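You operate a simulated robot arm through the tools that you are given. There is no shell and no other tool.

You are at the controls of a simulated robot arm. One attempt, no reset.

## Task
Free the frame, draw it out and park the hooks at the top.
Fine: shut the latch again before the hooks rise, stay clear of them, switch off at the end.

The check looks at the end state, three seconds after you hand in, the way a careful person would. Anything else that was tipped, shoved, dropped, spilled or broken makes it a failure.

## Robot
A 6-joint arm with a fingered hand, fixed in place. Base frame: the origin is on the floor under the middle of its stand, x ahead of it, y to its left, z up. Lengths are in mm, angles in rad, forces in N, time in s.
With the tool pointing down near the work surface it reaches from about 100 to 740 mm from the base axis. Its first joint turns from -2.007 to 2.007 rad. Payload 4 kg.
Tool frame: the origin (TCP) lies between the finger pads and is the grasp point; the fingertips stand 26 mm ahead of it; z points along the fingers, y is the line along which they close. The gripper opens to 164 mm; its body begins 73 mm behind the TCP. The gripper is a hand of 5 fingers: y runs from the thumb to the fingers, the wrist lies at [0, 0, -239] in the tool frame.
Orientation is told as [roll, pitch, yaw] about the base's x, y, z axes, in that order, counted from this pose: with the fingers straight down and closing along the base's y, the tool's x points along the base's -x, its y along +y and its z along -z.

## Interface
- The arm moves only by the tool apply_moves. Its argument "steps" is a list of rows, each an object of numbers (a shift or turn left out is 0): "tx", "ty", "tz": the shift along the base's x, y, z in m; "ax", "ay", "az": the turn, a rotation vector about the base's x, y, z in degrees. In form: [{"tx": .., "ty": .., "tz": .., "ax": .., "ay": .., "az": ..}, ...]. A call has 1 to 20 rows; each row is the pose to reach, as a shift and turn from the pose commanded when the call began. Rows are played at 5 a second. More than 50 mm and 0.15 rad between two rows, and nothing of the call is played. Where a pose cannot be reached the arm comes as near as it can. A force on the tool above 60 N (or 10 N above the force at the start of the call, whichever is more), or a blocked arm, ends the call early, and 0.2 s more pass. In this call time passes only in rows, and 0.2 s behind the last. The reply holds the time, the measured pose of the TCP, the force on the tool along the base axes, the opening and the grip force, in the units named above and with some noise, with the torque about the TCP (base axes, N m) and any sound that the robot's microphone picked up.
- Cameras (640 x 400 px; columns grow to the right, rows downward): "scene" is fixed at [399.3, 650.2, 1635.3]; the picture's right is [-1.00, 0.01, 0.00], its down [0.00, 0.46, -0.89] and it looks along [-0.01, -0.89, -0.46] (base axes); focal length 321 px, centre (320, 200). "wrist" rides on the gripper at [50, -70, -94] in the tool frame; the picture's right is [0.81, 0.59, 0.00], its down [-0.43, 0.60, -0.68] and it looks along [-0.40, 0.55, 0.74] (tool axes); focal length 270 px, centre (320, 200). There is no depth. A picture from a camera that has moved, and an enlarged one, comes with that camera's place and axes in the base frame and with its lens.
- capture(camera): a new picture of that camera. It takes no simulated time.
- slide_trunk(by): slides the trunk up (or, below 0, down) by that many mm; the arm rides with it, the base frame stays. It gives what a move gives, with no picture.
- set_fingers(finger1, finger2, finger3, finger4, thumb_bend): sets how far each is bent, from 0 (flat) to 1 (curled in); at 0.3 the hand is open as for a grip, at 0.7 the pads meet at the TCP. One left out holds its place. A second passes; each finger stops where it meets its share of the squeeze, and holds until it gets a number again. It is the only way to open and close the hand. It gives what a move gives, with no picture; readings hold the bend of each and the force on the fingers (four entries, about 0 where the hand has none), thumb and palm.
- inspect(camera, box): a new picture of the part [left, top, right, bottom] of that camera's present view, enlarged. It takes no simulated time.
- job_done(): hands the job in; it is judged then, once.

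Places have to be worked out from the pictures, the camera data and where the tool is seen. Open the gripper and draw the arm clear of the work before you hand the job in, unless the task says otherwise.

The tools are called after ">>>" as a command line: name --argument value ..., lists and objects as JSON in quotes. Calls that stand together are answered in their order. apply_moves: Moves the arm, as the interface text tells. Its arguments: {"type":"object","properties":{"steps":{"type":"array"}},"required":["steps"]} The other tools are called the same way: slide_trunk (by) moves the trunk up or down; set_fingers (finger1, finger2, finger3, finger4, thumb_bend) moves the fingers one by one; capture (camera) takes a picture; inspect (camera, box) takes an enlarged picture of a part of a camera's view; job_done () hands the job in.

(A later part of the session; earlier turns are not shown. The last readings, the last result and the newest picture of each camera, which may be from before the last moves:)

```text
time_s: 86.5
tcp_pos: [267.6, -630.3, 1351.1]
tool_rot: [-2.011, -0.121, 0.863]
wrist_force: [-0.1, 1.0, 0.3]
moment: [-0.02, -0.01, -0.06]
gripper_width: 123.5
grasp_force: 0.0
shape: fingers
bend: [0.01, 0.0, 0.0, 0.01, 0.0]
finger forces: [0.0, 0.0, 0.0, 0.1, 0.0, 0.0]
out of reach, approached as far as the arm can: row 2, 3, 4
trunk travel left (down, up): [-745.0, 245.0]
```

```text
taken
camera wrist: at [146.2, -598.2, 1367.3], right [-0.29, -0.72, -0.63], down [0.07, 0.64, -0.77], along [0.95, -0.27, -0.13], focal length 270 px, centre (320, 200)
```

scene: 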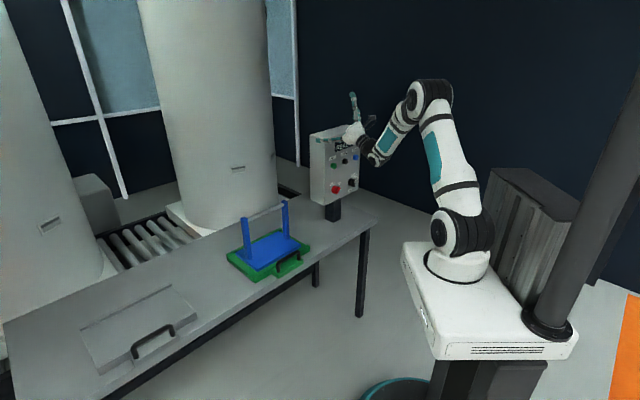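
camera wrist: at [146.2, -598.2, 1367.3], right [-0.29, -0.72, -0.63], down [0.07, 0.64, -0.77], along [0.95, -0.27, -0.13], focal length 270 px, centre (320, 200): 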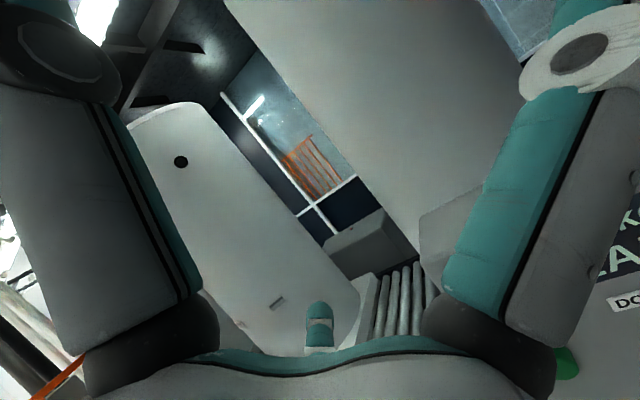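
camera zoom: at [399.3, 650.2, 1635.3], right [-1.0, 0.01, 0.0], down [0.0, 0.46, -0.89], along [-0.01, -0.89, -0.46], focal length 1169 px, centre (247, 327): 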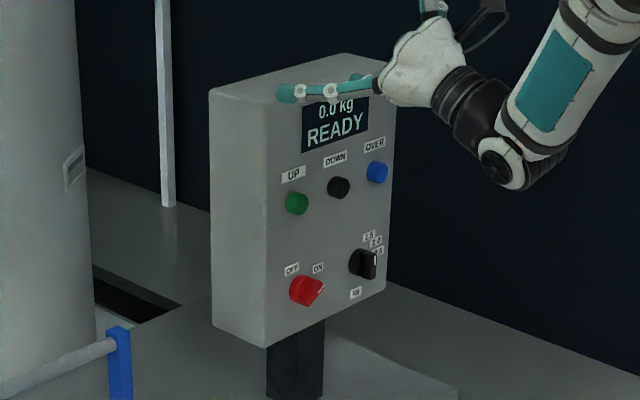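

The box itself is unmoved (its buttons project to the same pixels as before). I move well away from it and back to a level hand orientation that worked before.

>>> apply_moves --steps '[{"tx": 0.0, "ty": 0.04, "tz": -0.005, "ax": 1.0, "ay": 4.27, "az": 4.23}, {"tx": 0.01, "ty": 0.08, "tz": -0.02, "ax": 2.0, "ay": 8.53, "az": 8.47}, {"tx": 0.022, "ty": 0.12, "tz": -0.04, "ax": 3.0, "ay": 12.8, "az": 12.7}, {"tx": 0.036, "ty": 0.155, "tz": -0.062, "ax": 4.0, "ay": 17.07, "az": 16.93}, {"tx": 0.05, "ty": 0.185, "tz": -0.083, "ax": 5.0, "ay": 21.33, "az": 21.17}, {"tx": 0.062, "ty": 0.21, "tz": -0.101, "ax": 6.0, "ay": 25.6, "az": 25.4}]'

>>> capture --camera "wrist"

>>> inspect --camera "scene" --box '[290, 110, 390, 220]'

```text
time_s: 87.9
tcp_pos: [332.8, -421.3, 1249.6]
tool_rot: [-1.597, 0.002, 1.303]
wrist_force: [0.2, -0.6, 0.2]
moment: [0.01, 0.01, 0.0]
gripper_width: 123.6
grasp_force: 0.0
shape: fingers
bend: [0.01, 0.0, 0.0, 0.01, 0.0]
finger forces: [0.0, 0.0, 0.0, 0.1, 0.0, 0.1]
out of reach, approached as far as the arm can: row 1, 2, 3, 4
trunk travel left (down, up): [-745.0, 245.0]
```

```text
taken
camera wrist: at [226.4, -446.2, 1316.2], right [-0.2, -0.78, -0.59], down [-0.52, 0.59, -0.61], along [0.83, 0.18, -0.53], focal length 270 px, centre (320, 200)
```

wrist: 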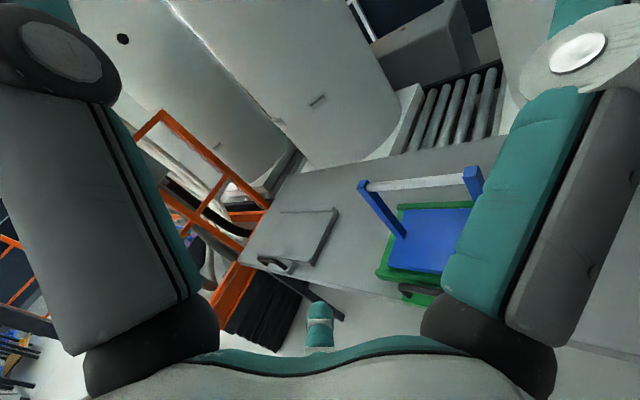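

```text
3.64 times, centred on (340, 165) of scene
camera zoom: at [399.3, 650.2, 1635.3], right [-1.0, 0.01, 0.0], down [0.0, 0.46, -0.89], along [-0.01, -0.89, -0.46], focal length 1169 px, centre (247, 327)
```

zoom: 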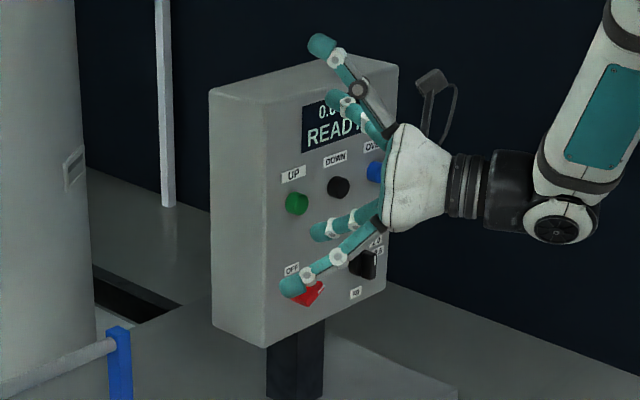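

Safe again, fingers free of everything. Now I roll the hand about its own axis, which should turn the wrist camera upward toward the chain; first half of the roll.

>>> apply_moves --steps '[{"ax": 8.13, "ay": -2.22, "az": 0.22}, {"ax": 16.26, "ay": -4.45, "az": 0.44}, {"ax": 24.4, "ay": -6.67, "az": 0.66}, {"ax": 32.5, "ay": -8.9, "az": 0.88}, {"ax": 40.7, "ay": -11.1, "az": 1.1}, {"ax": 48.8, "ay": -13.35, "az": 1.3}]'

>>> capture --camera "wrist"

```text
time_s: 89.3
tcp_pos: [331.6, -423.8, 1251.0]
tool_rot: [-1.607, -0.888, 1.329]
wrist_force: [-0.5, 0.2, -0.2]
moment: [0.01, 0.0, 0.01]
gripper_width: 123.5
grasp_force: 0.1
shape: fingers
bend: [0.01, 0.0, 0.0, 0.01, 0.0]
finger forces: [0.0, 0.1, 0.0, 0.0, 0.0, 0.0]
trunk travel left (down, up): [-745.0, 245.0]
```

```text
taken
camera wrist: at [217.1, -481.6, 1251.6], right [0.01, -0.06, -1.0], down [-0.46, 0.89, -0.06], along [0.89, 0.46, -0.02], focal length 270 px, centre (320, 200)
```

wrist: 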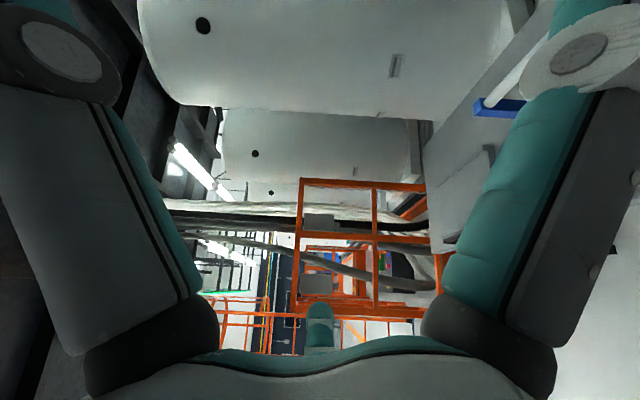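

The roll works. I continue it by another 84° so the camera looks up along the chain.

>>> apply_moves --steps '[{"ax": 8.1, "ay": -2.22, "az": 0.22}, {"ax": 16.2, "ay": -4.44, "az": 0.44}, {"ax": 24.3, "ay": -6.66, "az": 0.66}, {"ax": 32.4, "ay": -8.88, "az": 0.88}, {"ax": 40.5, "ay": -11.1, "az": 1.1}, {"ax": 48.6, "ay": -13.32, "az": 1.32}, {"ax": 56.7, "ay": -15.54, "az": 1.54}, {"ax": 64.8, "ay": -17.76, "az": 1.76}, {"ax": 72.9, "ay": -19.98, "az": 1.98}, {"ax": 81.0, "ay": -22.2, "az": 2.2}]'

>>> capture --camera "wrist"

```text
time_s: 91.5
tcp_pos: [332.2, -423.8, 1250.0]
tool_rot: [1.604, -0.789, -1.859]
wrist_force: [-0.2, 0.5, -0.9]
moment: [0.03, -0.01, -0.03]
gripper_width: 123.8
grasp_force: 0.1
shape: fingers
bend: [0.01, 0.0, 0.0, 0.01, 0.0]
finger forces: [0.0, 0.0, 0.0, 0.0, 0.0, 0.1]
trunk travel left (down, up): [-745.0, 245.0]
```

```text
taken
camera wrist: at [239.0, -413.2, 1162.9], right [0.26, 0.95, -0.16], down [-0.64, 0.29, 0.71], along [0.72, -0.08, 0.69], focal length 270 px, centre (320, 200)
```

wrist: 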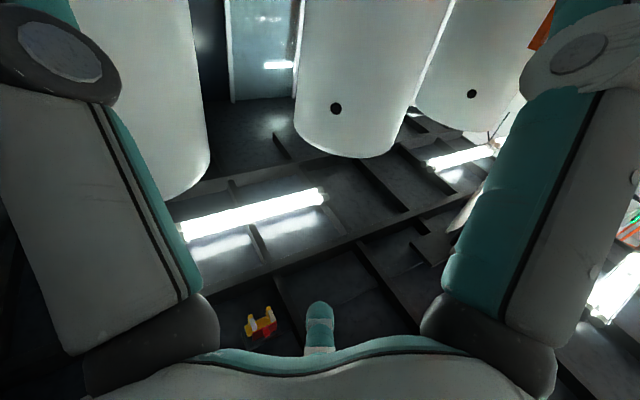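

The camera now looks up: the hooks hang at about z = 2540 just below the dark ceiling. I enlarge.

>>> inspect --camera "wrist" --box '[215, 270, 315, 350]'

```text
5.00 times, centred on (265, 310) of wrist
camera zoom: at [239.0, -413.2, 1162.9], right [0.26, 0.95, -0.16], down [-0.64, 0.29, 0.71], along [0.72, -0.08, 0.69], focal length 1351 px, centre (595, -350)
```

zoom: 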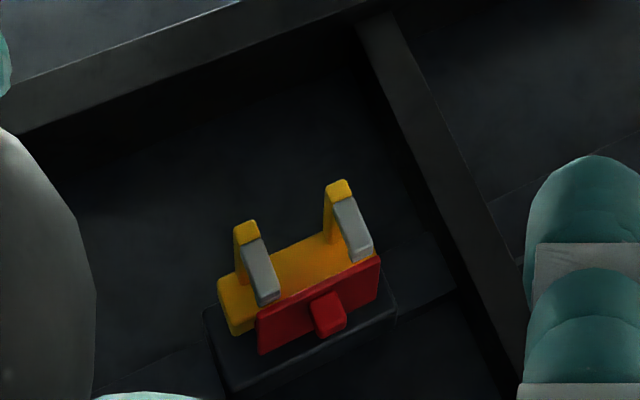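

The hooks are close under what looks like the hoist housing, but a rise of about 84 mm/s up to my release fits the height, so it may still have been moving. I roll the hand back in order to press UP again until the display changes.

>>> apply_moves --steps '[{"ax": -8.13, "ay": 2.23, "az": -0.22}, {"ax": -16.26, "ay": 4.45, "az": -0.44}, {"ax": -24.39, "ay": 6.68, "az": -0.66}, {"ax": -32.5, "ay": 8.9, "az": -0.88}, {"ax": -40.7, "ay": 11.1, "az": -1.1}, {"ax": -48.8, "ay": 13.35, "az": -1.3}, {"ax": -56.9, "ay": 15.6, "az": -1.5}, {"ax": -65.0, "ay": 17.8, "az": -1.75}, {"ax": -73.2, "ay": 20.0, "az": -2.0}, {"ax": -81.3, "ay": 22.25, "az": -2.2}, {"ax": -89.4, "ay": 24.5, "az": -2.4}, {"ax": -97.6, "ay": 26.7, "az": -2.6}, {"ax": -105.7, "ay": 28.9, "az": -2.85}, {"ax": -113.8, "ay": 31.15, "az": -3.1}, {"ax": -122.0, "ay": 33.4, "az": -3.3}, {"ax": -130.1, "ay": 35.6, "az": -3.5}]'

>>> set_fingers --finger1 0.7 --finger2 0.7 --finger3 0.7 --finger4 0.7 --thumb_bend 0.7

```text
time_s: 94.9
tcp_pos: [331.0, -422.8, 1250.1]
tool_rot: [-1.597, 0.007, 1.3]
wrist_force: [0.1, -0.6, 0.5]
moment: [-0.01, 0.01, 0.02]
gripper_width: 123.7
grasp_force: 0.0
shape: fingers
bend: [0.01, 0.0, 0.0, 0.01, 0.0]
finger forces: [0.1, 0.0, 0.0, 0.1, 0.0, 0.0]
trunk travel left (down, up): [-745.0, 245.0]
```

```text
time_s: 95.9
tcp_pos: [331.8, -422.3, 1250.2]
tool_rot: [-1.598, 0.003, 1.3]
wrist_force: [-0.3, -0.2, -0.4]
moment: [-0.03, 0.02, 0.01]
gripper_width: 0.0
grasp_force: 0.0
shape: fingers
bend: [0.69, 0.68, 0.68, 0.69, 0.69]
finger forces: [0.1, 0.0, 0.0, 0.0, 0.0, 0.1]
trunk travel left (down, up): [-745.0, 245.0]
```

Hand is back level with a closed beak. I return to the spot in front of the UP button.

>>> apply_moves --steps '[{"tx": -0.0083, "ty": -0.0307, "tz": -0.0188, "ax": 0.05, "ay": 0.18, "az": -3.7}, {"tx": -0.0167, "ty": -0.0614, "tz": -0.0376, "ax": 0.1, "ay": 0.35, "az": -7.4}, {"tx": -0.025, "ty": -0.0922, "tz": -0.0565, "ax": 0.15, "ay": 0.53, "az": -11.1}, {"tx": -0.0333, "ty": -0.1229, "tz": -0.0753, "ax": 0.2, "ay": 0.7, "az": -14.8}, {"tx": -0.0416, "ty": -0.1536, "tz": -0.0941, "ax": 0.25, "ay": 0.88, "az": -18.5}, {"tx": -0.05, "ty": -0.1843, "tz": -0.1129, "ax": 0.3, "ay": 1.05, "az": -22.2}, {"tx": -0.0583, "ty": -0.215, "tz": -0.1318, "ax": 0.35, "ay": 1.23, "az": -25.9}, {"tx": -0.0666, "ty": -0.2457, "tz": -0.1506, "ax": 0.4, "ay": 1.4, "az": -29.6}]'

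>>> inspect --camera "wrist" --box '[200, 20, 460, 220]'

```text
time_s: 97.7
tcp_pos: [264.6, -667.9, 1101.4]
tool_rot: [-1.572, 0.009, 0.781]
wrist_force: [-1.0, 0.0, 0.0]
moment: [-0.02, -0.01, -0.04]
gripper_width: 0.1
grasp_force: 0.1
shape: fingers
bend: [0.69, 0.68, 0.68, 0.69, 0.69]
finger forces: [0.0, 0.0, 0.0, 0.0, 0.0, 0.0]
trunk travel left (down, up): [-745.0, 245.0]
```

```text
2.00 times, centred on (330, 120) of wrist
camera zoom: at [162.5, -638.8, 1169.9], right [-0.58, -0.57, -0.58], down [-0.17, 0.78, -0.6], along [0.8, -0.24, -0.55], focal length 541 px, centre (300, 360)
```

zoom: 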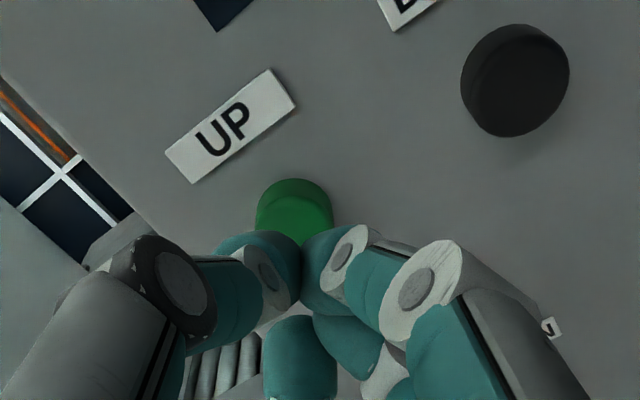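

Well aligned with the UP button again. I press to the same depth as before and hold, checking the display.

>>> apply_moves --steps '[{"tx": 0.0113, "ty": -0.0113}, {"tx": 0.0226, "ty": -0.0226}, {"tx": 0.0297, "ty": -0.0297}, {"tx": 0.0332, "ty": -0.0332}, {"tx": 0.0354, "ty": -0.0354}, {"tx": 0.0372, "ty": -0.0372}, {"tx": 0.0376, "ty": -0.0376}, {"tx": 0.0376, "ty": -0.0376}, {"tx": 0.0376, "ty": -0.0376}]'

>>> inspect --camera "scene" --box '[300, 120, 370, 200]'

>>> apply_moves --steps '[{"tz": 0}, {"tz": 0}, {"tz": 0}, {"tz": 0}, {"tz": 0}, {"tz": 0}, {"tz": 0}, {"tz": 0}, {"tz": 0}, {"tz": 0}]'

>>> inspect --camera "scene" --box '[300, 120, 370, 200]'

```text
time_s: 99.7
tcp_pos: [299.1, -705.6, 1100.1]
tool_rot: [-1.572, 0.012, 0.784]
wrist_force: [-11.3, 11.6, -4.3]
moment: [0.18, 0.21, 0.06]
gripper_width: 0.0
grasp_force: 11.6
shape: fingers
bend: [0.69, 0.68, 0.68, 0.69, 0.69]
finger forces: [0.0, 10.1, 12.5, 0.0, 0.1, 0.0]
trunk travel left (down, up): [-745.0, 245.0]
```

```text
5.00 times, centred on (335, 160) of scene
camera zoom: at [399.3, 650.2, 1635.3], right [-1.0, 0.01, 0.0], down [0.0, 0.46, -0.89], along [-0.01, -0.89, -0.46], focal length 1607 px, centre (245, 400)
```

zoom: 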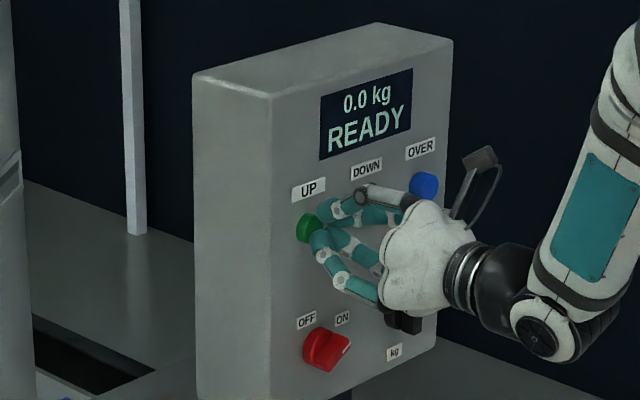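

```text
time_s: 101.9
tcp_pos: [300.1, -704.7, 1100.9]
tool_rot: [-1.575, 0.01, 0.783]
wrist_force: [-11.5, 11.7, -4.7]
moment: [0.16, 0.18, -0.01]
gripper_width: 0.0
grasp_force: 13.0
shape: fingers
bend: [0.69, 0.68, 0.68, 0.69, 0.69]
finger forces: [0.0, 11.8, 12.1, 0.1, 0.0, 0.0]
trunk travel left (down, up): [-745.0, 245.0]
```

```text
5.00 times, centred on (335, 160) of scene
camera zoom: at [399.3, 650.2, 1635.3], right [-1.0, 0.01, 0.0], down [0.0, 0.46, -0.89], along [-0.01, -0.89, -0.46], focal length 1607 px, centre (245, 400)
```

zoom: 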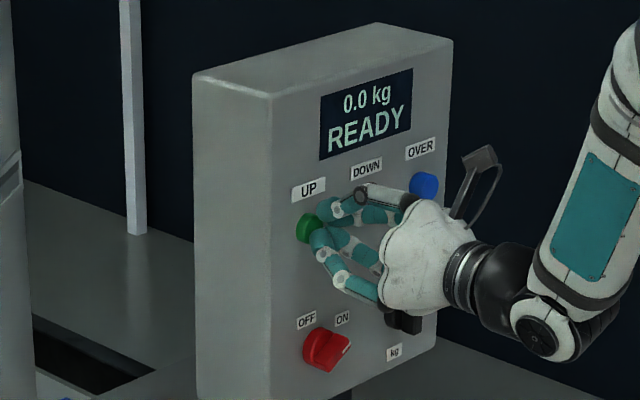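

READY although pressed. To tell a limit stop from a lost contact, I release and press once more, first lightly and then harder, looking at the display each time.

>>> apply_moves --steps '[{"tx": -0.005, "ty": 0.005}, {"tx": -0.009, "ty": 0.009}, {"tx": -0.009, "ty": 0.009}]'

>>> apply_moves --steps '[{"tx": 0.003, "ty": -0.003}, {"tx": 0.005, "ty": -0.005}, {"tx": 0.0065, "ty": -0.0065}]'

>>> inspect --camera "scene" --box '[300, 120, 370, 200]'

>>> apply_moves --steps '[{"tx": 0.0012, "ty": -0.0012}, {"tx": 0.0012, "ty": -0.0012}]'

>>> inspect --camera "scene" --box '[300, 120, 370, 200]'

```text
time_s: 102.7
tcp_pos: [292.8, -697.1, 1100.6]
tool_rot: [-1.572, 0.012, 0.785]
wrist_force: [-0.6, 1.7, -0.2]
moment: [0.0, 0.0, -0.03]
gripper_width: 0.0
grasp_force: 0.1
shape: fingers
bend: [0.69, 0.68, 0.68, 0.69, 0.69]
finger forces: [0.0, 0.0, 0.0, 0.1, 0.0, 0.1]
trunk travel left (down, up): [-745.0, 245.0]
```

```text
time_s: 103.5
tcp_pos: [297.8, -703.3, 1099.4]
tool_rot: [-1.572, 0.009, 0.783]
wrist_force: [-2.3, 1.6, -0.1]
moment: [0.06, 0.01, 0.01]
gripper_width: 0.0
grasp_force: 0.1
shape: fingers
bend: [0.69, 0.68, 0.68, 0.69, 0.69]
finger forces: [0.0, 0.1, 0.1, 0.0, 0.0, 0.1]
trunk travel left (down, up): [-745.0, 245.0]
```

```text
5.00 times, centred on (335, 160) of scene
camera zoom: at [399.3, 650.2, 1635.3], right [-1.0, 0.01, 0.0], down [0.0, 0.46, -0.89], along [-0.01, -0.89, -0.46], focal length 1607 px, centre (245, 400)
```

zoom: 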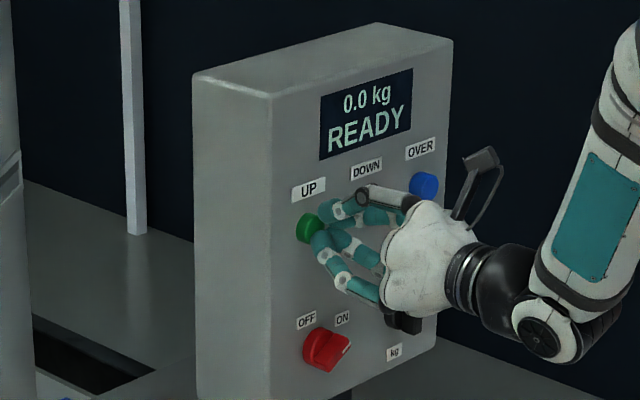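

```text
time_s: 104.1
tcp_pos: [300.3, -703.3, 1099.5]
tool_rot: [-1.572, 0.01, 0.784]
wrist_force: [-6.1, 5.7, -2.4]
moment: [0.06, 0.08, -0.03]
gripper_width: 0.2
grasp_force: 7.0
shape: fingers
bend: [0.69, 0.68, 0.68, 0.69, 0.69]
finger forces: [0.0, 7.6, 7.3, 0.1, 0.1, 0.0]
trunk travel left (down, up): [-745.0, 245.0]
```

```text
5.00 times, centred on (335, 160) of scene
camera zoom: at [399.3, 650.2, 1635.3], right [-1.0, 0.01, 0.0], down [0.0, 0.46, -0.89], along [-0.01, -0.89, -0.46], focal length 1607 px, centre (245, 400)
```

zoom: 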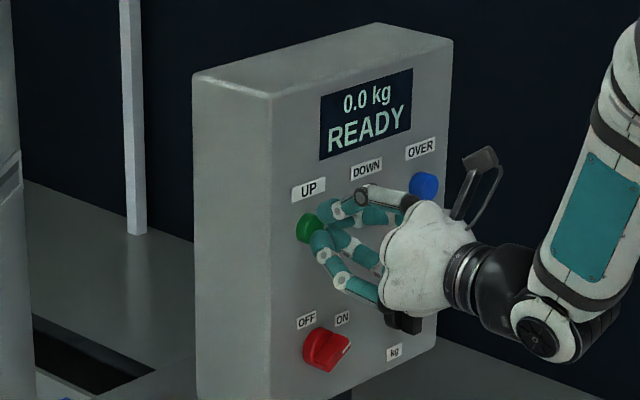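

Still READY. To exclude a badly centred press, I release, shift 4 mm left to where the earlier presses worked, and press again.

>>> apply_moves --steps '[{"tx": -0.005, "ty": 0.005}, {"tx": -0.007, "ty": 0.011}, {"tx": -0.006, "ty": 0.0125}]'

>>> apply_moves --steps '[{"tx": 0.004, "ty": -0.004}, {"tx": 0.0075, "ty": -0.0075}, {"tx": 0.0095, "ty": -0.0095}, {"tx": 0.0095, "ty": -0.0095}, {"tx": 0.0095, "ty": -0.0095}]'

>>> inspect --camera "scene" --box '[300, 120, 370, 200]'

>>> inspect --camera "wrist" --box '[200, 20, 460, 220]'

```text
time_s: 104.9
tcp_pos: [294.5, -691.8, 1100.3]
tool_rot: [-1.573, 0.009, 0.784]
wrist_force: [0.0, -0.4, -0.8]
moment: [0.01, -0.03, 0.03]
gripper_width: 0.0
grasp_force: 0.0
shape: fingers
bend: [0.69, 0.68, 0.68, 0.69, 0.69]
finger forces: [0.0, 0.1, 0.0, 0.0, 0.1, 0.1]
trunk travel left (down, up): [-745.0, 245.0]
```

```text
time_s: 106.1
tcp_pos: [303.0, -701.5, 1098.4]
tool_rot: [-1.572, 0.011, 0.783]
wrist_force: [-6.7, 9.3, -2.8]
moment: [0.08, 0.12, 0.05]
gripper_width: 0.0
grasp_force: 8.2
shape: fingers
bend: [0.69, 0.68, 0.68, 0.69, 0.69]
finger forces: [0.1, 7.9, 9.4, 0.0, 0.0, 0.0]
trunk travel left (down, up): [-745.0, 245.0]
```

```text
5.00 times, centred on (335, 160) of scene
camera zoom: at [399.3, 650.2, 1635.3], right [-1.0, 0.01, 0.0], down [0.0, 0.46, -0.89], along [-0.01, -0.89, -0.46], focal length 1607 px, centre (245, 400)
```

zoom: 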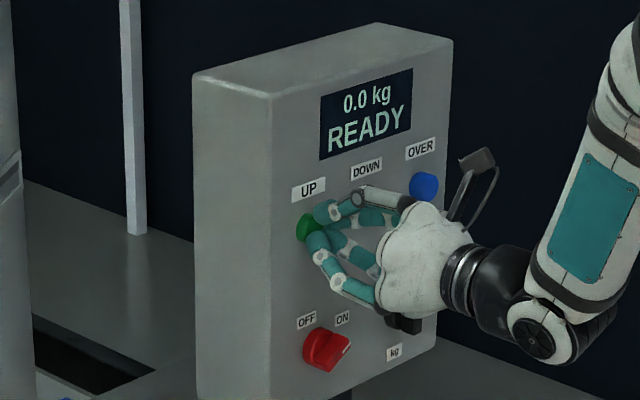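

```text
2.00 times, centred on (330, 120) of wrist
camera zoom: at [201.1, -671.3, 1168.5], right [-0.58, -0.58, -0.58], down [-0.18, 0.78, -0.6], along [0.8, -0.24, -0.55], focal length 541 px, centre (300, 360)
```

zoom: 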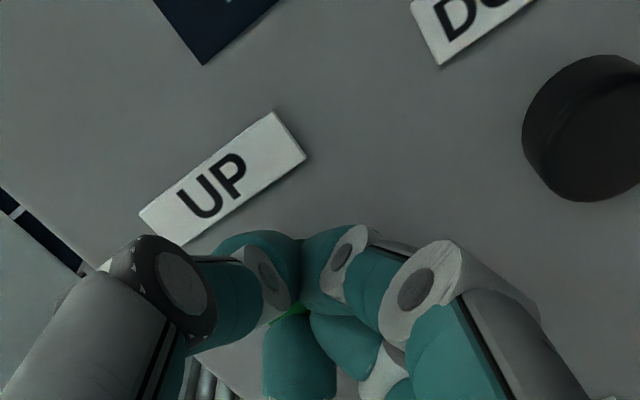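

UP no longer runs however I press (the same press worked before), and the hooks hang at the hoist housing, so they are at the top limit. Next the switch: I draw back from the panel, lower the trunk by 124 mm to the switch's height and half-open the fingers.

>>> apply_moves --steps '[{"tx": -0.006, "ty": 0.006}, {"tx": -0.02, "ty": 0.02}, {"tx": -0.04, "ty": 0.04}, {"tx": -0.056, "ty": 0.056}]'

>>> slide_trunk --by -124

>>> set_fingers --finger1 0 --finger2 0.45 --finger3 0.45 --finger4 0 --thumb_bend 0.45

>>> capture --camera "wrist"

>>> inspect --camera "scene" --box '[300, 130, 390, 230]'

```text
time_s: 107.1
tcp_pos: [249.3, -645.5, 1099.4]
tool_rot: [-1.572, 0.01, 0.782]
wrist_force: [0.7, 0.2, 0.3]
moment: [-0.01, -0.02, -0.01]
gripper_width: 0.0
grasp_force: 0.0
shape: fingers
bend: [0.69, 0.68, 0.68, 0.69, 0.69]
finger forces: [0.1, 0.1, 0.0, 0.1, 0.0, 0.0]
trunk travel left (down, up): [-745.0, 245.0]
```

```text
time_s: 108.6
tcp_pos: [250.0, -646.1, 975.9]
tool_rot: [-1.573, 0.012, 0.784]
wrist_force: [0.6, -0.6, 0.0]
moment: [0.01, 0.01, 0.0]
gripper_width: 0.1
grasp_force: 0.1
shape: fingers
bend: [0.69, 0.68, 0.68, 0.69, 0.69]
finger forces: [0.1, 0.1, 0.0, 0.1, 0.0, 0.0]
trunk travel left (down, up): [-621.0, 369.0]
```

```text
time_s: 109.6
tcp_pos: [249.8, -645.2, 975.4]
tool_rot: [-1.572, 0.012, 0.784]
wrist_force: [-0.5, -0.3, 0.6]
moment: [0.04, 0.01, -0.03]
gripper_width: 101.4
grasp_force: 0.0
shape: fingers
bend: [0.01, 0.45, 0.45, 0.01, 0.45]
finger forces: [0.1, 0.0, 0.0, 0.1, 0.0, 0.0]
trunk travel left (down, up): [-621.0, 369.0]
```

```text
taken
camera wrist: at [147.9, -615.6, 1044.5], right [-0.58, -0.58, -0.58], down [-0.18, 0.78, -0.6], along [0.8, -0.24, -0.55], focal length 270 px, centre (320, 200)
```

wrist: 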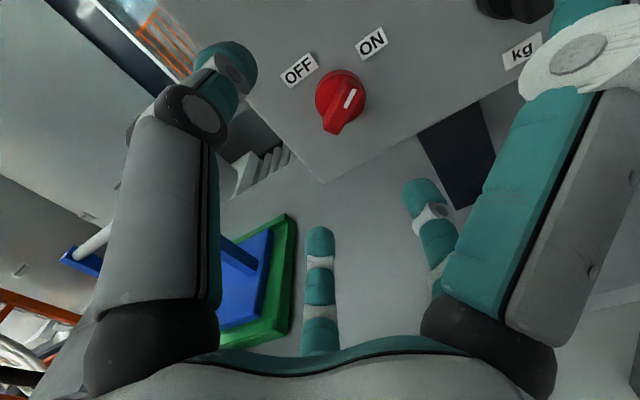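

```text
4.00 times, centred on (345, 180) of scene
camera zoom: at [399.3, 650.2, 1635.3], right [-1.0, 0.01, 0.0], down [0.0, 0.46, -0.89], along [-0.01, -0.89, -0.46], focal length 1285 px, centre (220, 280)
```

zoom: 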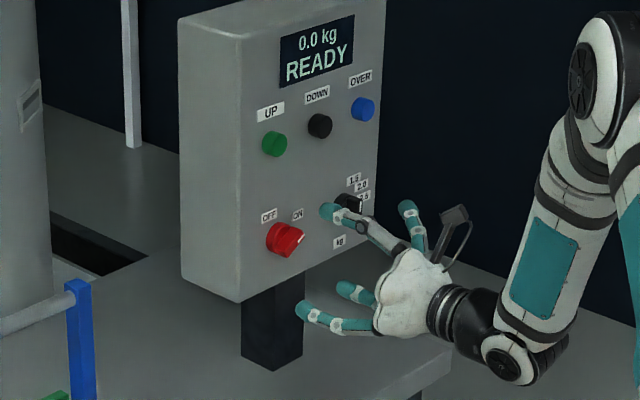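

The switch is in good view straight ahead. I enlarge it to find its centre and pointer angle.

>>> inspect --camera "wrist" --box '[270, 20, 410, 150]'

```text
3.08 times, centred on (340, 85) of wrist
camera zoom: at [147.9, -615.6, 1044.5], right [-0.58, -0.58, -0.58], down [-0.18, 0.78, -0.6], along [0.8, -0.24, -0.55], focal length 832 px, centre (258, 554)
```

zoom: 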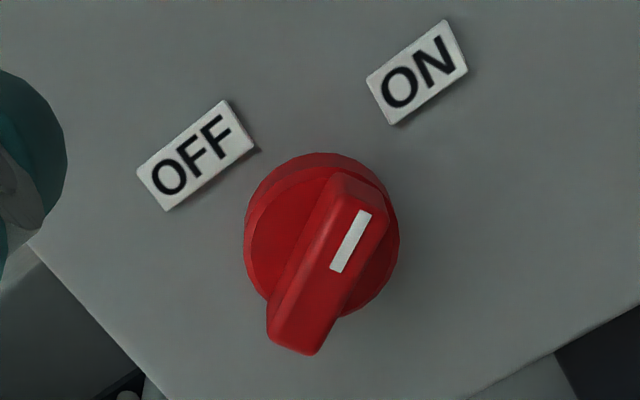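

Switch axis at l = -298, z = 974 (panel coordinates), pointer 58° right of up; OFF lies about 90° counterclockwise. I roll the hand by +147° so that thumb and finger2/3 will straddle the switch's ridge, and centre it on the axis, still 50 mm in front.

>>> apply_moves --steps '[{"tx": -0.001, "ty": -0.001, "ax": 5.77, "ay": -5.77}, {"tx": -0.002, "ty": -0.002, "ax": 11.54, "ay": -11.54}, {"tx": -0.003, "ty": -0.003, "ax": 17.3, "ay": -17.3}, {"tx": -0.004, "ty": -0.004, "ax": 23.1, "ay": -23.1}, {"tx": -0.005, "ty": -0.005, "ax": 28.9, "ay": -28.9}, {"tx": -0.006, "ty": -0.006, "ax": 34.6, "ay": -34.6}, {"tx": -0.007, "ty": -0.007, "ax": 40.4, "ay": -40.4}, {"tx": -0.008, "ty": -0.008, "ax": 46.2, "ay": -46.2}, {"tx": -0.009, "ty": -0.009, "ax": 51.9, "ay": -51.9}, {"tx": -0.01, "ty": -0.01, "ax": 57.7, "ay": -57.7}, {"tx": -0.011, "ty": -0.011, "ax": 63.5, "ay": -63.5}, {"tx": -0.012, "ty": -0.012, "ax": 69.3, "ay": -69.3}, {"tx": -0.013, "ty": -0.013, "ax": 75.0, "ay": -75.0}, {"tx": -0.013, "ty": -0.013, "ax": 80.8, "ay": -80.8}, {"tx": -0.013, "ty": -0.013, "tz": -0.001, "ax": 86.6, "ay": -86.6}, {"tx": -0.013, "ty": -0.013, "tz": -0.0014, "ax": 92.3, "ay": -92.3}, {"tx": -0.013, "ty": -0.013, "tz": -0.0014, "ax": 98.1, "ay": -98.1}, {"tx": -0.013, "ty": -0.013, "tz": -0.0014, "ax": 103.9, "ay": -103.9}]'

>>> capture --camera "wrist"

>>> inspect --camera "scene" --box '[300, 130, 390, 230]'

```text
time_s: 113.4
tcp_pos: [236.6, -656.9, 974.2]
tool_rot: [1.567, -0.584, -2.355]
wrist_force: [-0.1, 0.1, -0.4]
moment: [0.0, 0.04, 0.05]
gripper_width: 101.6
grasp_force: 0.0
shape: fingers
bend: [0.01, 0.45, 0.45, 0.01, 0.45]
finger forces: [0.0, 0.0, 0.0, 0.1, 0.0, 0.0]
trunk travel left (down, up): [-621.0, 369.0]
```

```text
taken
camera wrist: at [172.7, -590.1, 887.1], right [0.71, 0.71, 0.04], down [-0.5, 0.45, 0.74], along [0.5, -0.54, 0.67], focal length 270 px, centre (320, 200)
```

wrist: 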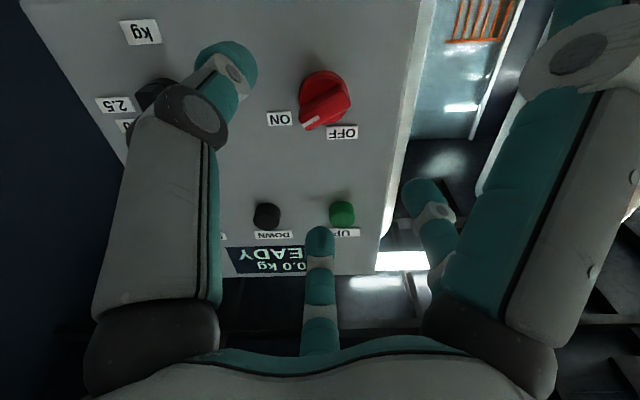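

```text
4.00 times, centred on (345, 180) of scene
camera zoom: at [399.3, 650.2, 1635.3], right [-1.0, 0.01, 0.0], down [0.0, 0.46, -0.89], along [-0.01, -0.89, -0.46], focal length 1285 px, centre (220, 280)
```

zoom: 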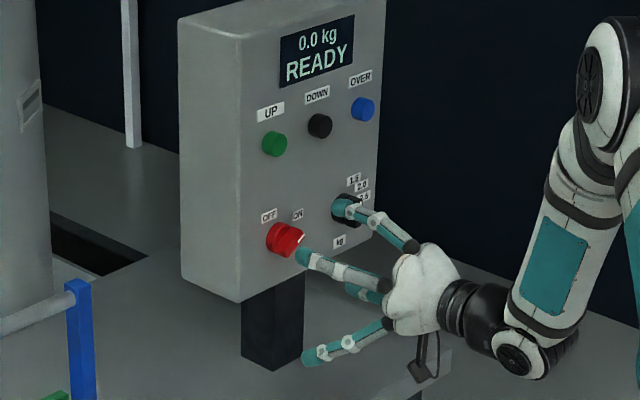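

The hand is rolled and centred at (237, -657, 974). I enlarge this view from below to double-check the switch's centre.

>>> inspect --camera "wrist" --box '[260, 50, 390, 160]'

```text
3.64 times, centred on (325, 105) of wrist
camera zoom: at [172.7, -590.1, 887.1], right [0.71, 0.71, 0.04], down [-0.5, 0.45, 0.74], along [0.5, -0.54, 0.67], focal length 983 px, centre (302, 546)
```

zoom: 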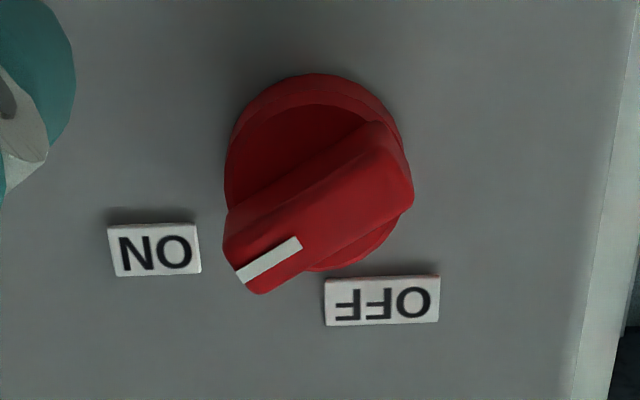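

Combining both views puts the switch axis at l = -295, z = 969, its front at d = 720. I correct by (2, -5) mm and move straight in so the fingertips reach around the ridge.

>>> apply_moves --steps '[{"tx": 0.0145, "ty": -0.0135, "tz": -0.002}, {"tx": 0.029, "ty": -0.027, "tz": -0.004}, {"tx": 0.0415, "ty": -0.039, "tz": -0.005}, {"tx": 0.0495, "ty": -0.0467, "tz": -0.005}, {"tx": 0.0537, "ty": -0.0509, "tz": -0.005}]'

>>> capture --camera "wrist"

>>> inspect --camera "scene" --box '[310, 160, 370, 220]'

```text
time_s: 114.6
tcp_pos: [290.2, -710.5, 968.4]
tool_rot: [1.567, -0.59, -2.355]
wrist_force: [0.0, -0.4, -0.2]
moment: [0.02, 0.02, -0.02]
gripper_width: 101.8
grasp_force: 0.1
shape: fingers
bend: [0.01, 0.45, 0.45, 0.01, 0.45]
finger forces: [0.1, 0.0, 0.1, 0.0, 0.1, 0.1]
trunk travel left (down, up): [-621.0, 369.0]
```

```text
taken
camera wrist: at [225.4, -641.9, 882.8], right [0.71, 0.71, 0.04], down [-0.5, 0.46, 0.74], along [0.5, -0.54, 0.68], focal length 270 px, centre (320, 200)
```

wrist: 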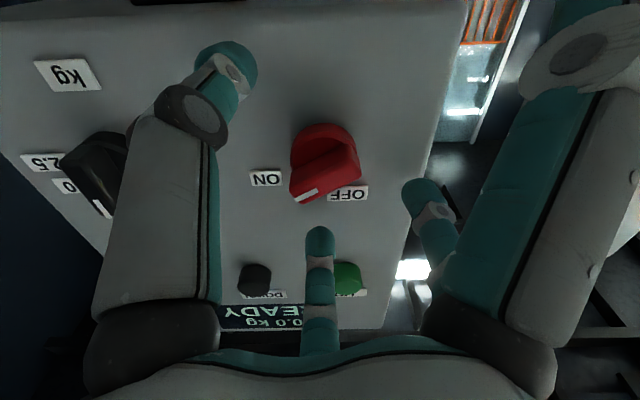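

```text
6.67 times, centred on (340, 190) of scene
camera zoom: at [399.3, 650.2, 1635.3], right [-1.0, 0.01, 0.0], down [0.0, 0.46, -0.89], along [-0.01, -0.89, -0.46], focal length 2142 px, centre (187, 267)
```

zoom: 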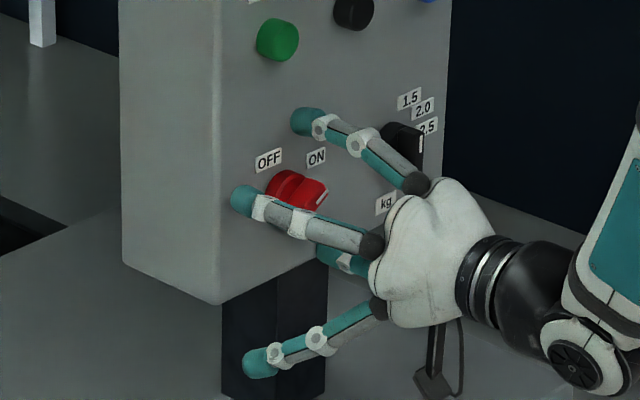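

The ridge is between the digits. I close thumb, finger2 and finger3 on it.

>>> set_fingers --finger2 0.75 --finger3 0.75 --thumb_bend 0.75

>>> capture --camera "wrist"

>>> inspect --camera "scene" --box '[310, 160, 370, 220]'

```text
time_s: 115.6
tcp_pos: [289.8, -709.5, 969.2]
tool_rot: [1.569, -0.589, -2.353]
wrist_force: [2.4, 1.0, 4.9]
moment: [-0.1, -0.12, 0.15]
gripper_width: 100.8
grasp_force: 14.0
shape: fingers
bend: [0.01, 0.65, 0.65, 0.01, 0.68]
finger forces: [0.0, 10.9, 8.4, 0.0, 9.0, 0.0]
trunk travel left (down, up): [-621.0, 369.0]
```

```text
taken
camera wrist: at [225.7, -641.5, 883.4], right [0.71, 0.71, 0.04], down [-0.5, 0.46, 0.74], along [0.5, -0.54, 0.68], focal length 270 px, centre (320, 200)
```

wrist: 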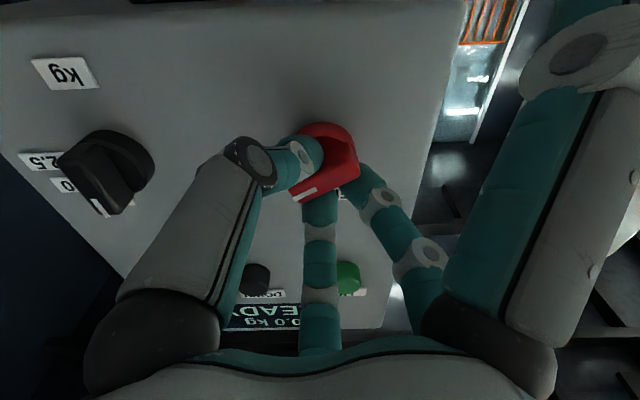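

```text
6.67 times, centred on (340, 190) of scene
camera zoom: at [399.3, 650.2, 1635.3], right [-1.0, 0.01, 0.0], down [0.0, 0.46, -0.89], along [-0.01, -0.89, -0.46], focal length 2142 px, centre (187, 267)
```

zoom: 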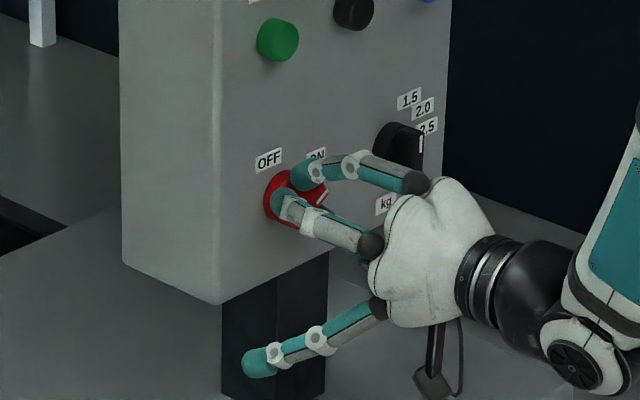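

Firm grip on the ridge (about 10 N per digit). I turn the hand counterclockwise about the switch axis, first half.

>>> apply_moves --steps '[{"ax": -5.3, "ay": 5.3}, {"ax": -10.6, "ay": 10.6}, {"ax": -15.9, "ay": 15.9}, {"ax": -21.2, "ay": 21.2}, {"ax": -26.5, "ay": 26.5}, {"ax": -31.8, "ay": 31.8}]'

>>> inspect --camera "scene" --box '[300, 120, 380, 220]'

>>> capture --camera "wrist"

```text
time_s: 117.0
tcp_pos: [291.4, -707.9, 970.4]
tool_rot: [1.565, -1.375, -2.353]
wrist_force: [3.3, 0.8, 6.9]
moment: [-0.18, -0.16, 0.2]
gripper_width: 100.6
grasp_force: 13.1
shape: fingers
bend: [0.01, 0.65, 0.65, 0.01, 0.68]
finger forces: [0.1, 7.2, 10.3, 0.0, 9.1, 0.0]
trunk travel left (down, up): [-621.0, 369.0]
```

```text
4.00 times, centred on (340, 170) of scene
camera zoom: at [399.3, 650.2, 1635.3], right [-1.0, 0.01, 0.0], down [0.0, 0.46, -0.89], along [-0.01, -0.89, -0.46], focal length 1285 px, centre (240, 320)
```

zoom: 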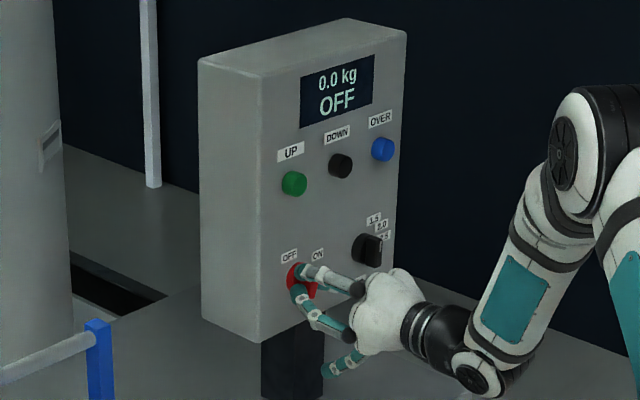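

```text
taken
camera wrist: at [182.5, -684.6, 906.0], right [0.52, 0.52, -0.68], down [-0.12, 0.83, 0.54], along [0.85, -0.2, 0.5], focal length 270 px, centre (320, 200)
```

wrist: 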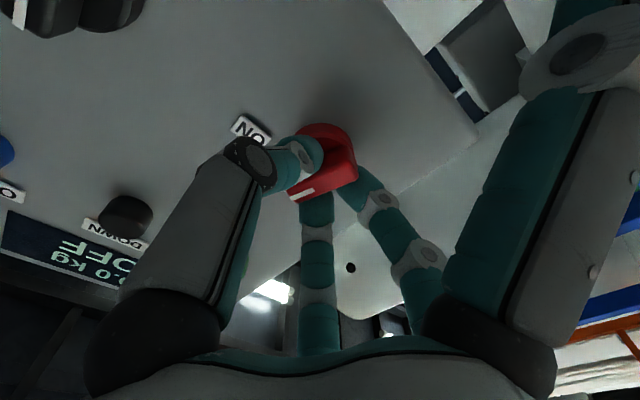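

The display now says OFF; the switch turned along by 45°. I finish the turn toward the OFF mark.

>>> apply_moves --steps '[{"ax": -5.3, "ay": 5.3}, {"ax": -10.6, "ay": 10.6}, {"ax": -15.9, "ay": 15.9}, {"ax": -21.2, "ay": 21.2}, {"ax": -26.5, "ay": 26.5}, {"ax": -30.4, "ay": 30.4}]'

>>> inspect --camera "scene" --box '[300, 120, 380, 220]'

>>> capture --camera "wrist"

```text
time_s: 118.4
tcp_pos: [290.3, -708.5, 967.2]
tool_rot: [-1.568, -1.018, 0.78]
wrist_force: [-0.1, 3.1, 3.5]
moment: [0.04, -0.3, 0.21]
gripper_width: 100.4
grasp_force: 17.7
shape: fingers
bend: [0.01, 0.66, 0.65, 0.01, 0.68]
finger forces: [0.0, 9.5, 11.1, 0.1, 15.1, 0.1]
trunk travel left (down, up): [-621.0, 369.0]
```

```text
4.00 times, centred on (340, 170) of scene
camera zoom: at [399.3, 650.2, 1635.3], right [-1.0, 0.01, 0.0], down [0.0, 0.46, -0.89], along [-0.01, -0.89, -0.46], focal length 1285 px, centre (240, 320)
```

zoom: 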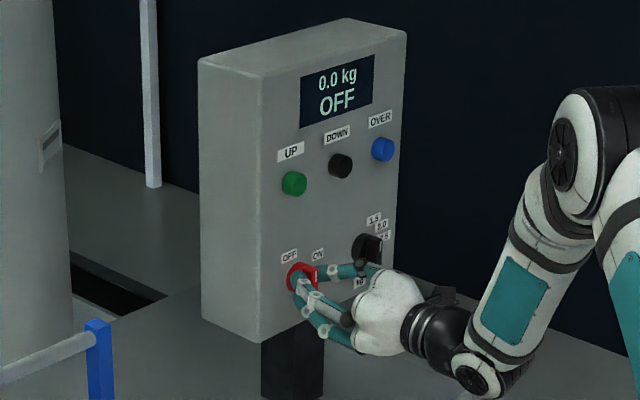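

```text
taken
camera wrist: at [162.9, -704.3, 961.1], right [0.05, 0.05, -1.0], down [0.04, 1.0, 0.06], along [1.0, -0.05, 0.05], focal length 270 px, centre (320, 200)
```

wrist: 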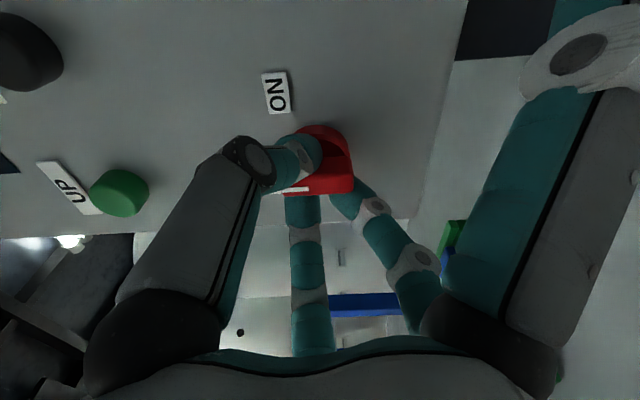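

There is now some torque at the end of the turn, so the switch is at its OFF stop, and the display reads OFF. I open the digits and back straight off the panel.

>>> set_fingers --finger2 0.45 --finger3 0.45 --thumb_bend 0.45

>>> apply_moves --steps '[{"tx": -0.006, "ty": 0.006}, {"tx": -0.015, "ty": 0.015}, {"tx": -0.03, "ty": 0.03}, {"tx": -0.055, "ty": 0.055}, {"tx": -0.08, "ty": 0.08}]'

>>> capture --camera "wrist"

>>> inspect --camera "scene" --box '[300, 120, 380, 220]'

>>> inspect --camera "scene" --box '[320, 165, 360, 205]'

```text
time_s: 119.4
tcp_pos: [291.3, -708.7, 967.6]
tool_rot: [-1.571, -1.019, 0.782]
wrist_force: [-0.4, 0.7, -0.2]
moment: [-0.04, 0.0, 0.01]
gripper_width: 101.6
grasp_force: 0.0
shape: fingers
bend: [0.01, 0.45, 0.45, 0.01, 0.45]
finger forces: [0.1, 0.0, 0.1, 0.0, 0.0, 0.0]
trunk travel left (down, up): [-621.0, 369.0]
```

```text
time_s: 120.6
tcp_pos: [208.5, -630.3, 969.5]
tool_rot: [-1.571, -1.02, 0.783]
wrist_force: [0.0, -0.3, -0.4]
moment: [-0.01, 0.0, 0.0]
gripper_width: 101.6
grasp_force: 0.0
shape: fingers
bend: [0.01, 0.45, 0.45, 0.01, 0.45]
finger forces: [0.1, 0.1, 0.0, 0.0, 0.0, 0.0]
trunk travel left (down, up): [-621.0, 369.0]
```

```text
taken
camera wrist: at [81.5, -625.0, 961.7], right [0.05, 0.05, -1.0], down [0.04, 1.0, 0.06], along [1.0, -0.04, 0.05], focal length 270 px, centre (320, 200)
```

wrist: 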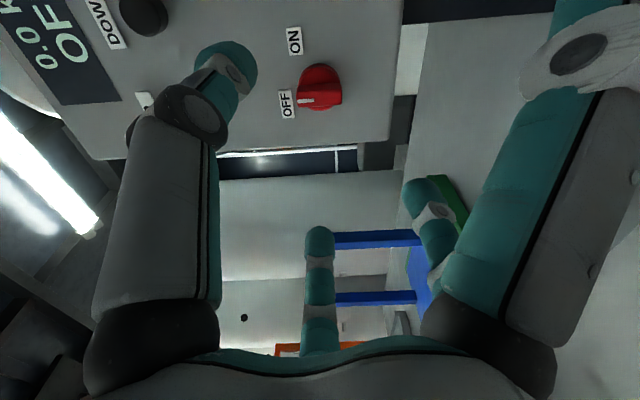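

```text
4.00 times, centred on (340, 170) of scene
camera zoom: at [399.3, 650.2, 1635.3], right [-1.0, 0.01, 0.0], down [0.0, 0.46, -0.89], along [-0.01, -0.89, -0.46], focal length 1285 px, centre (240, 320)
```

zoom: 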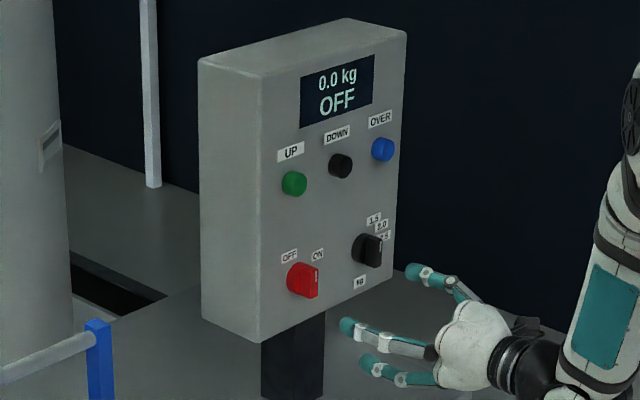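

```text
10.00 times, centred on (340, 185) of scene
camera zoom: at [399.3, 650.2, 1635.3], right [-1.0, 0.01, 0.0], down [0.0, 0.46, -0.89], along [-0.01, -0.89, -0.46], focal length 3214 px, centre (120, 350)
```

zoom: 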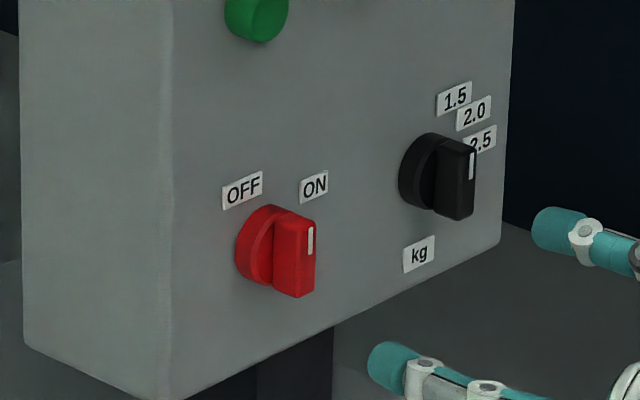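

The display reads OFF and the switch stands upright against its stop. I bring the arm away from the box and raise the trunk again, then have one more look up at the hooks.

>>> slide_trunk --by 124

>>> apply_moves --steps '[{"tx": 0.005, "ty": 0.03, "tz": 0.02, "az": 3.7}, {"tx": 0.015, "ty": 0.06, "tz": 0.04, "az": 7.4}, {"tx": 0.03, "ty": 0.09, "tz": 0.06, "az": 11.1}, {"tx": 0.05, "ty": 0.12, "tz": 0.08, "az": 14.8}, {"tx": 0.07, "ty": 0.145, "tz": 0.1, "az": 18.5}, {"tx": 0.09, "ty": 0.168, "tz": 0.12, "az": 22.2}, {"tx": 0.107, "ty": 0.188, "tz": 0.14, "az": 25.9}, {"tx": 0.1235, "ty": 0.206, "tz": 0.1565, "az": 29.6}]'

>>> set_fingers --finger1 0 --finger2 0 --finger3 0 --finger4 0 --thumb_bend 0

>>> apply_moves --steps '[{"ax": 8.1, "ay": -2.3}, {"ax": 16.2, "ay": -4.6}, {"ax": 24.3, "ay": -7.0}, {"ax": 32.4, "ay": -9.3}, {"ax": 40.5, "ay": -11.6}, {"ax": 48.6, "ay": -13.9}, {"ax": 56.7, "ay": -16.3}, {"ax": 64.8, "ay": -18.6}, {"ax": 73.0, "ay": -20.9}]'

>>> capture --camera "wrist"

>>> capture --camera "scene"

```text
time_s: 122.2
tcp_pos: [209.1, -630.5, 1092.2]
tool_rot: [-1.569, -1.02, 0.783]
wrist_force: [0.2, -0.2, 1.2]
moment: [0.03, 0.0, 0.02]
gripper_width: 101.5
grasp_force: 0.3
shape: fingers
bend: [0.01, 0.45, 0.45, 0.01, 0.45]
finger forces: [0.0, 0.0, 0.0, 0.1, 0.0, 0.0]
trunk travel left (down, up): [-745.0, 245.0]
```

```text
time_s: 124.0
tcp_pos: [332.5, -421.3, 1247.9]
tool_rot: [-1.569, -1.018, 1.301]
wrist_force: [-0.3, -0.1, -0.4]
moment: [0.01, -0.01, -0.01]
gripper_width: 101.7
grasp_force: 0.0
shape: fingers
bend: [0.01, 0.45, 0.45, 0.01, 0.45]
finger forces: [0.0, 0.1, 0.0, 0.0, 0.1, 0.0]
trunk travel left (down, up): [-745.0, 245.0]
```

```text
time_s: 125.0
tcp_pos: [332.7, -421.5, 1248.4]
tool_rot: [-1.569, -1.02, 1.299]
wrist_force: [0.5, -0.3, -0.4]
moment: [0.0, -0.01, -0.02]
gripper_width: 123.5
grasp_force: 0.1
shape: fingers
bend: [0.01, 0.01, 0.01, 0.01, 0.0]
finger forces: [0.0, 0.0, 0.1, 0.1, 0.0, 0.0]
trunk travel left (down, up): [-745.0, 245.0]
```

```text
time_s: 127.0
tcp_pos: [332.4, -424.0, 1249.1]
tool_rot: [1.581, -0.795, -1.856]
wrist_force: [0.0, 0.4, -0.1]
moment: [-0.02, 0.01, -0.02]
gripper_width: 123.4
grasp_force: 0.1
shape: fingers
bend: [0.01, 0.01, 0.01, 0.01, 0.0]
finger forces: [0.0, 0.1, 0.0, 0.1, 0.0, 0.1]
trunk travel left (down, up): [-745.0, 245.0]
```

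```text
taken
camera wrist: at [238.4, -413.8, 1163.1], right [0.27, 0.95, -0.17], down [-0.62, 0.3, 0.72], along [0.73, -0.09, 0.67], focal length 270 px, centre (320, 200)
```

wrist: 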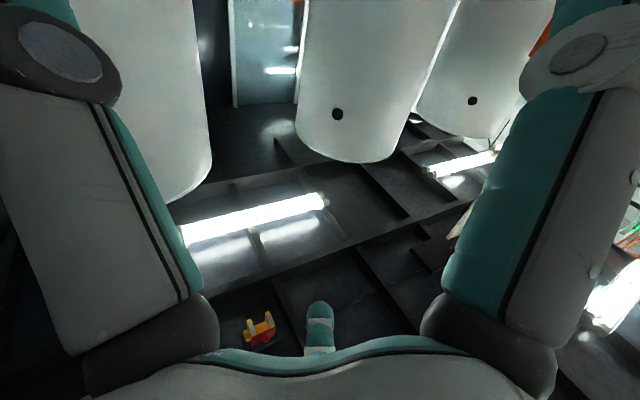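

```text
taken
```

scene: 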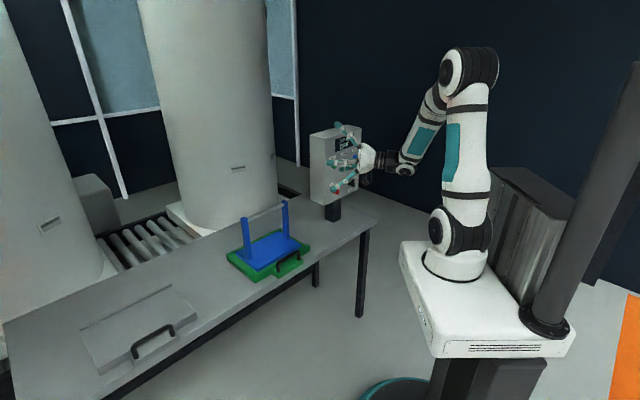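

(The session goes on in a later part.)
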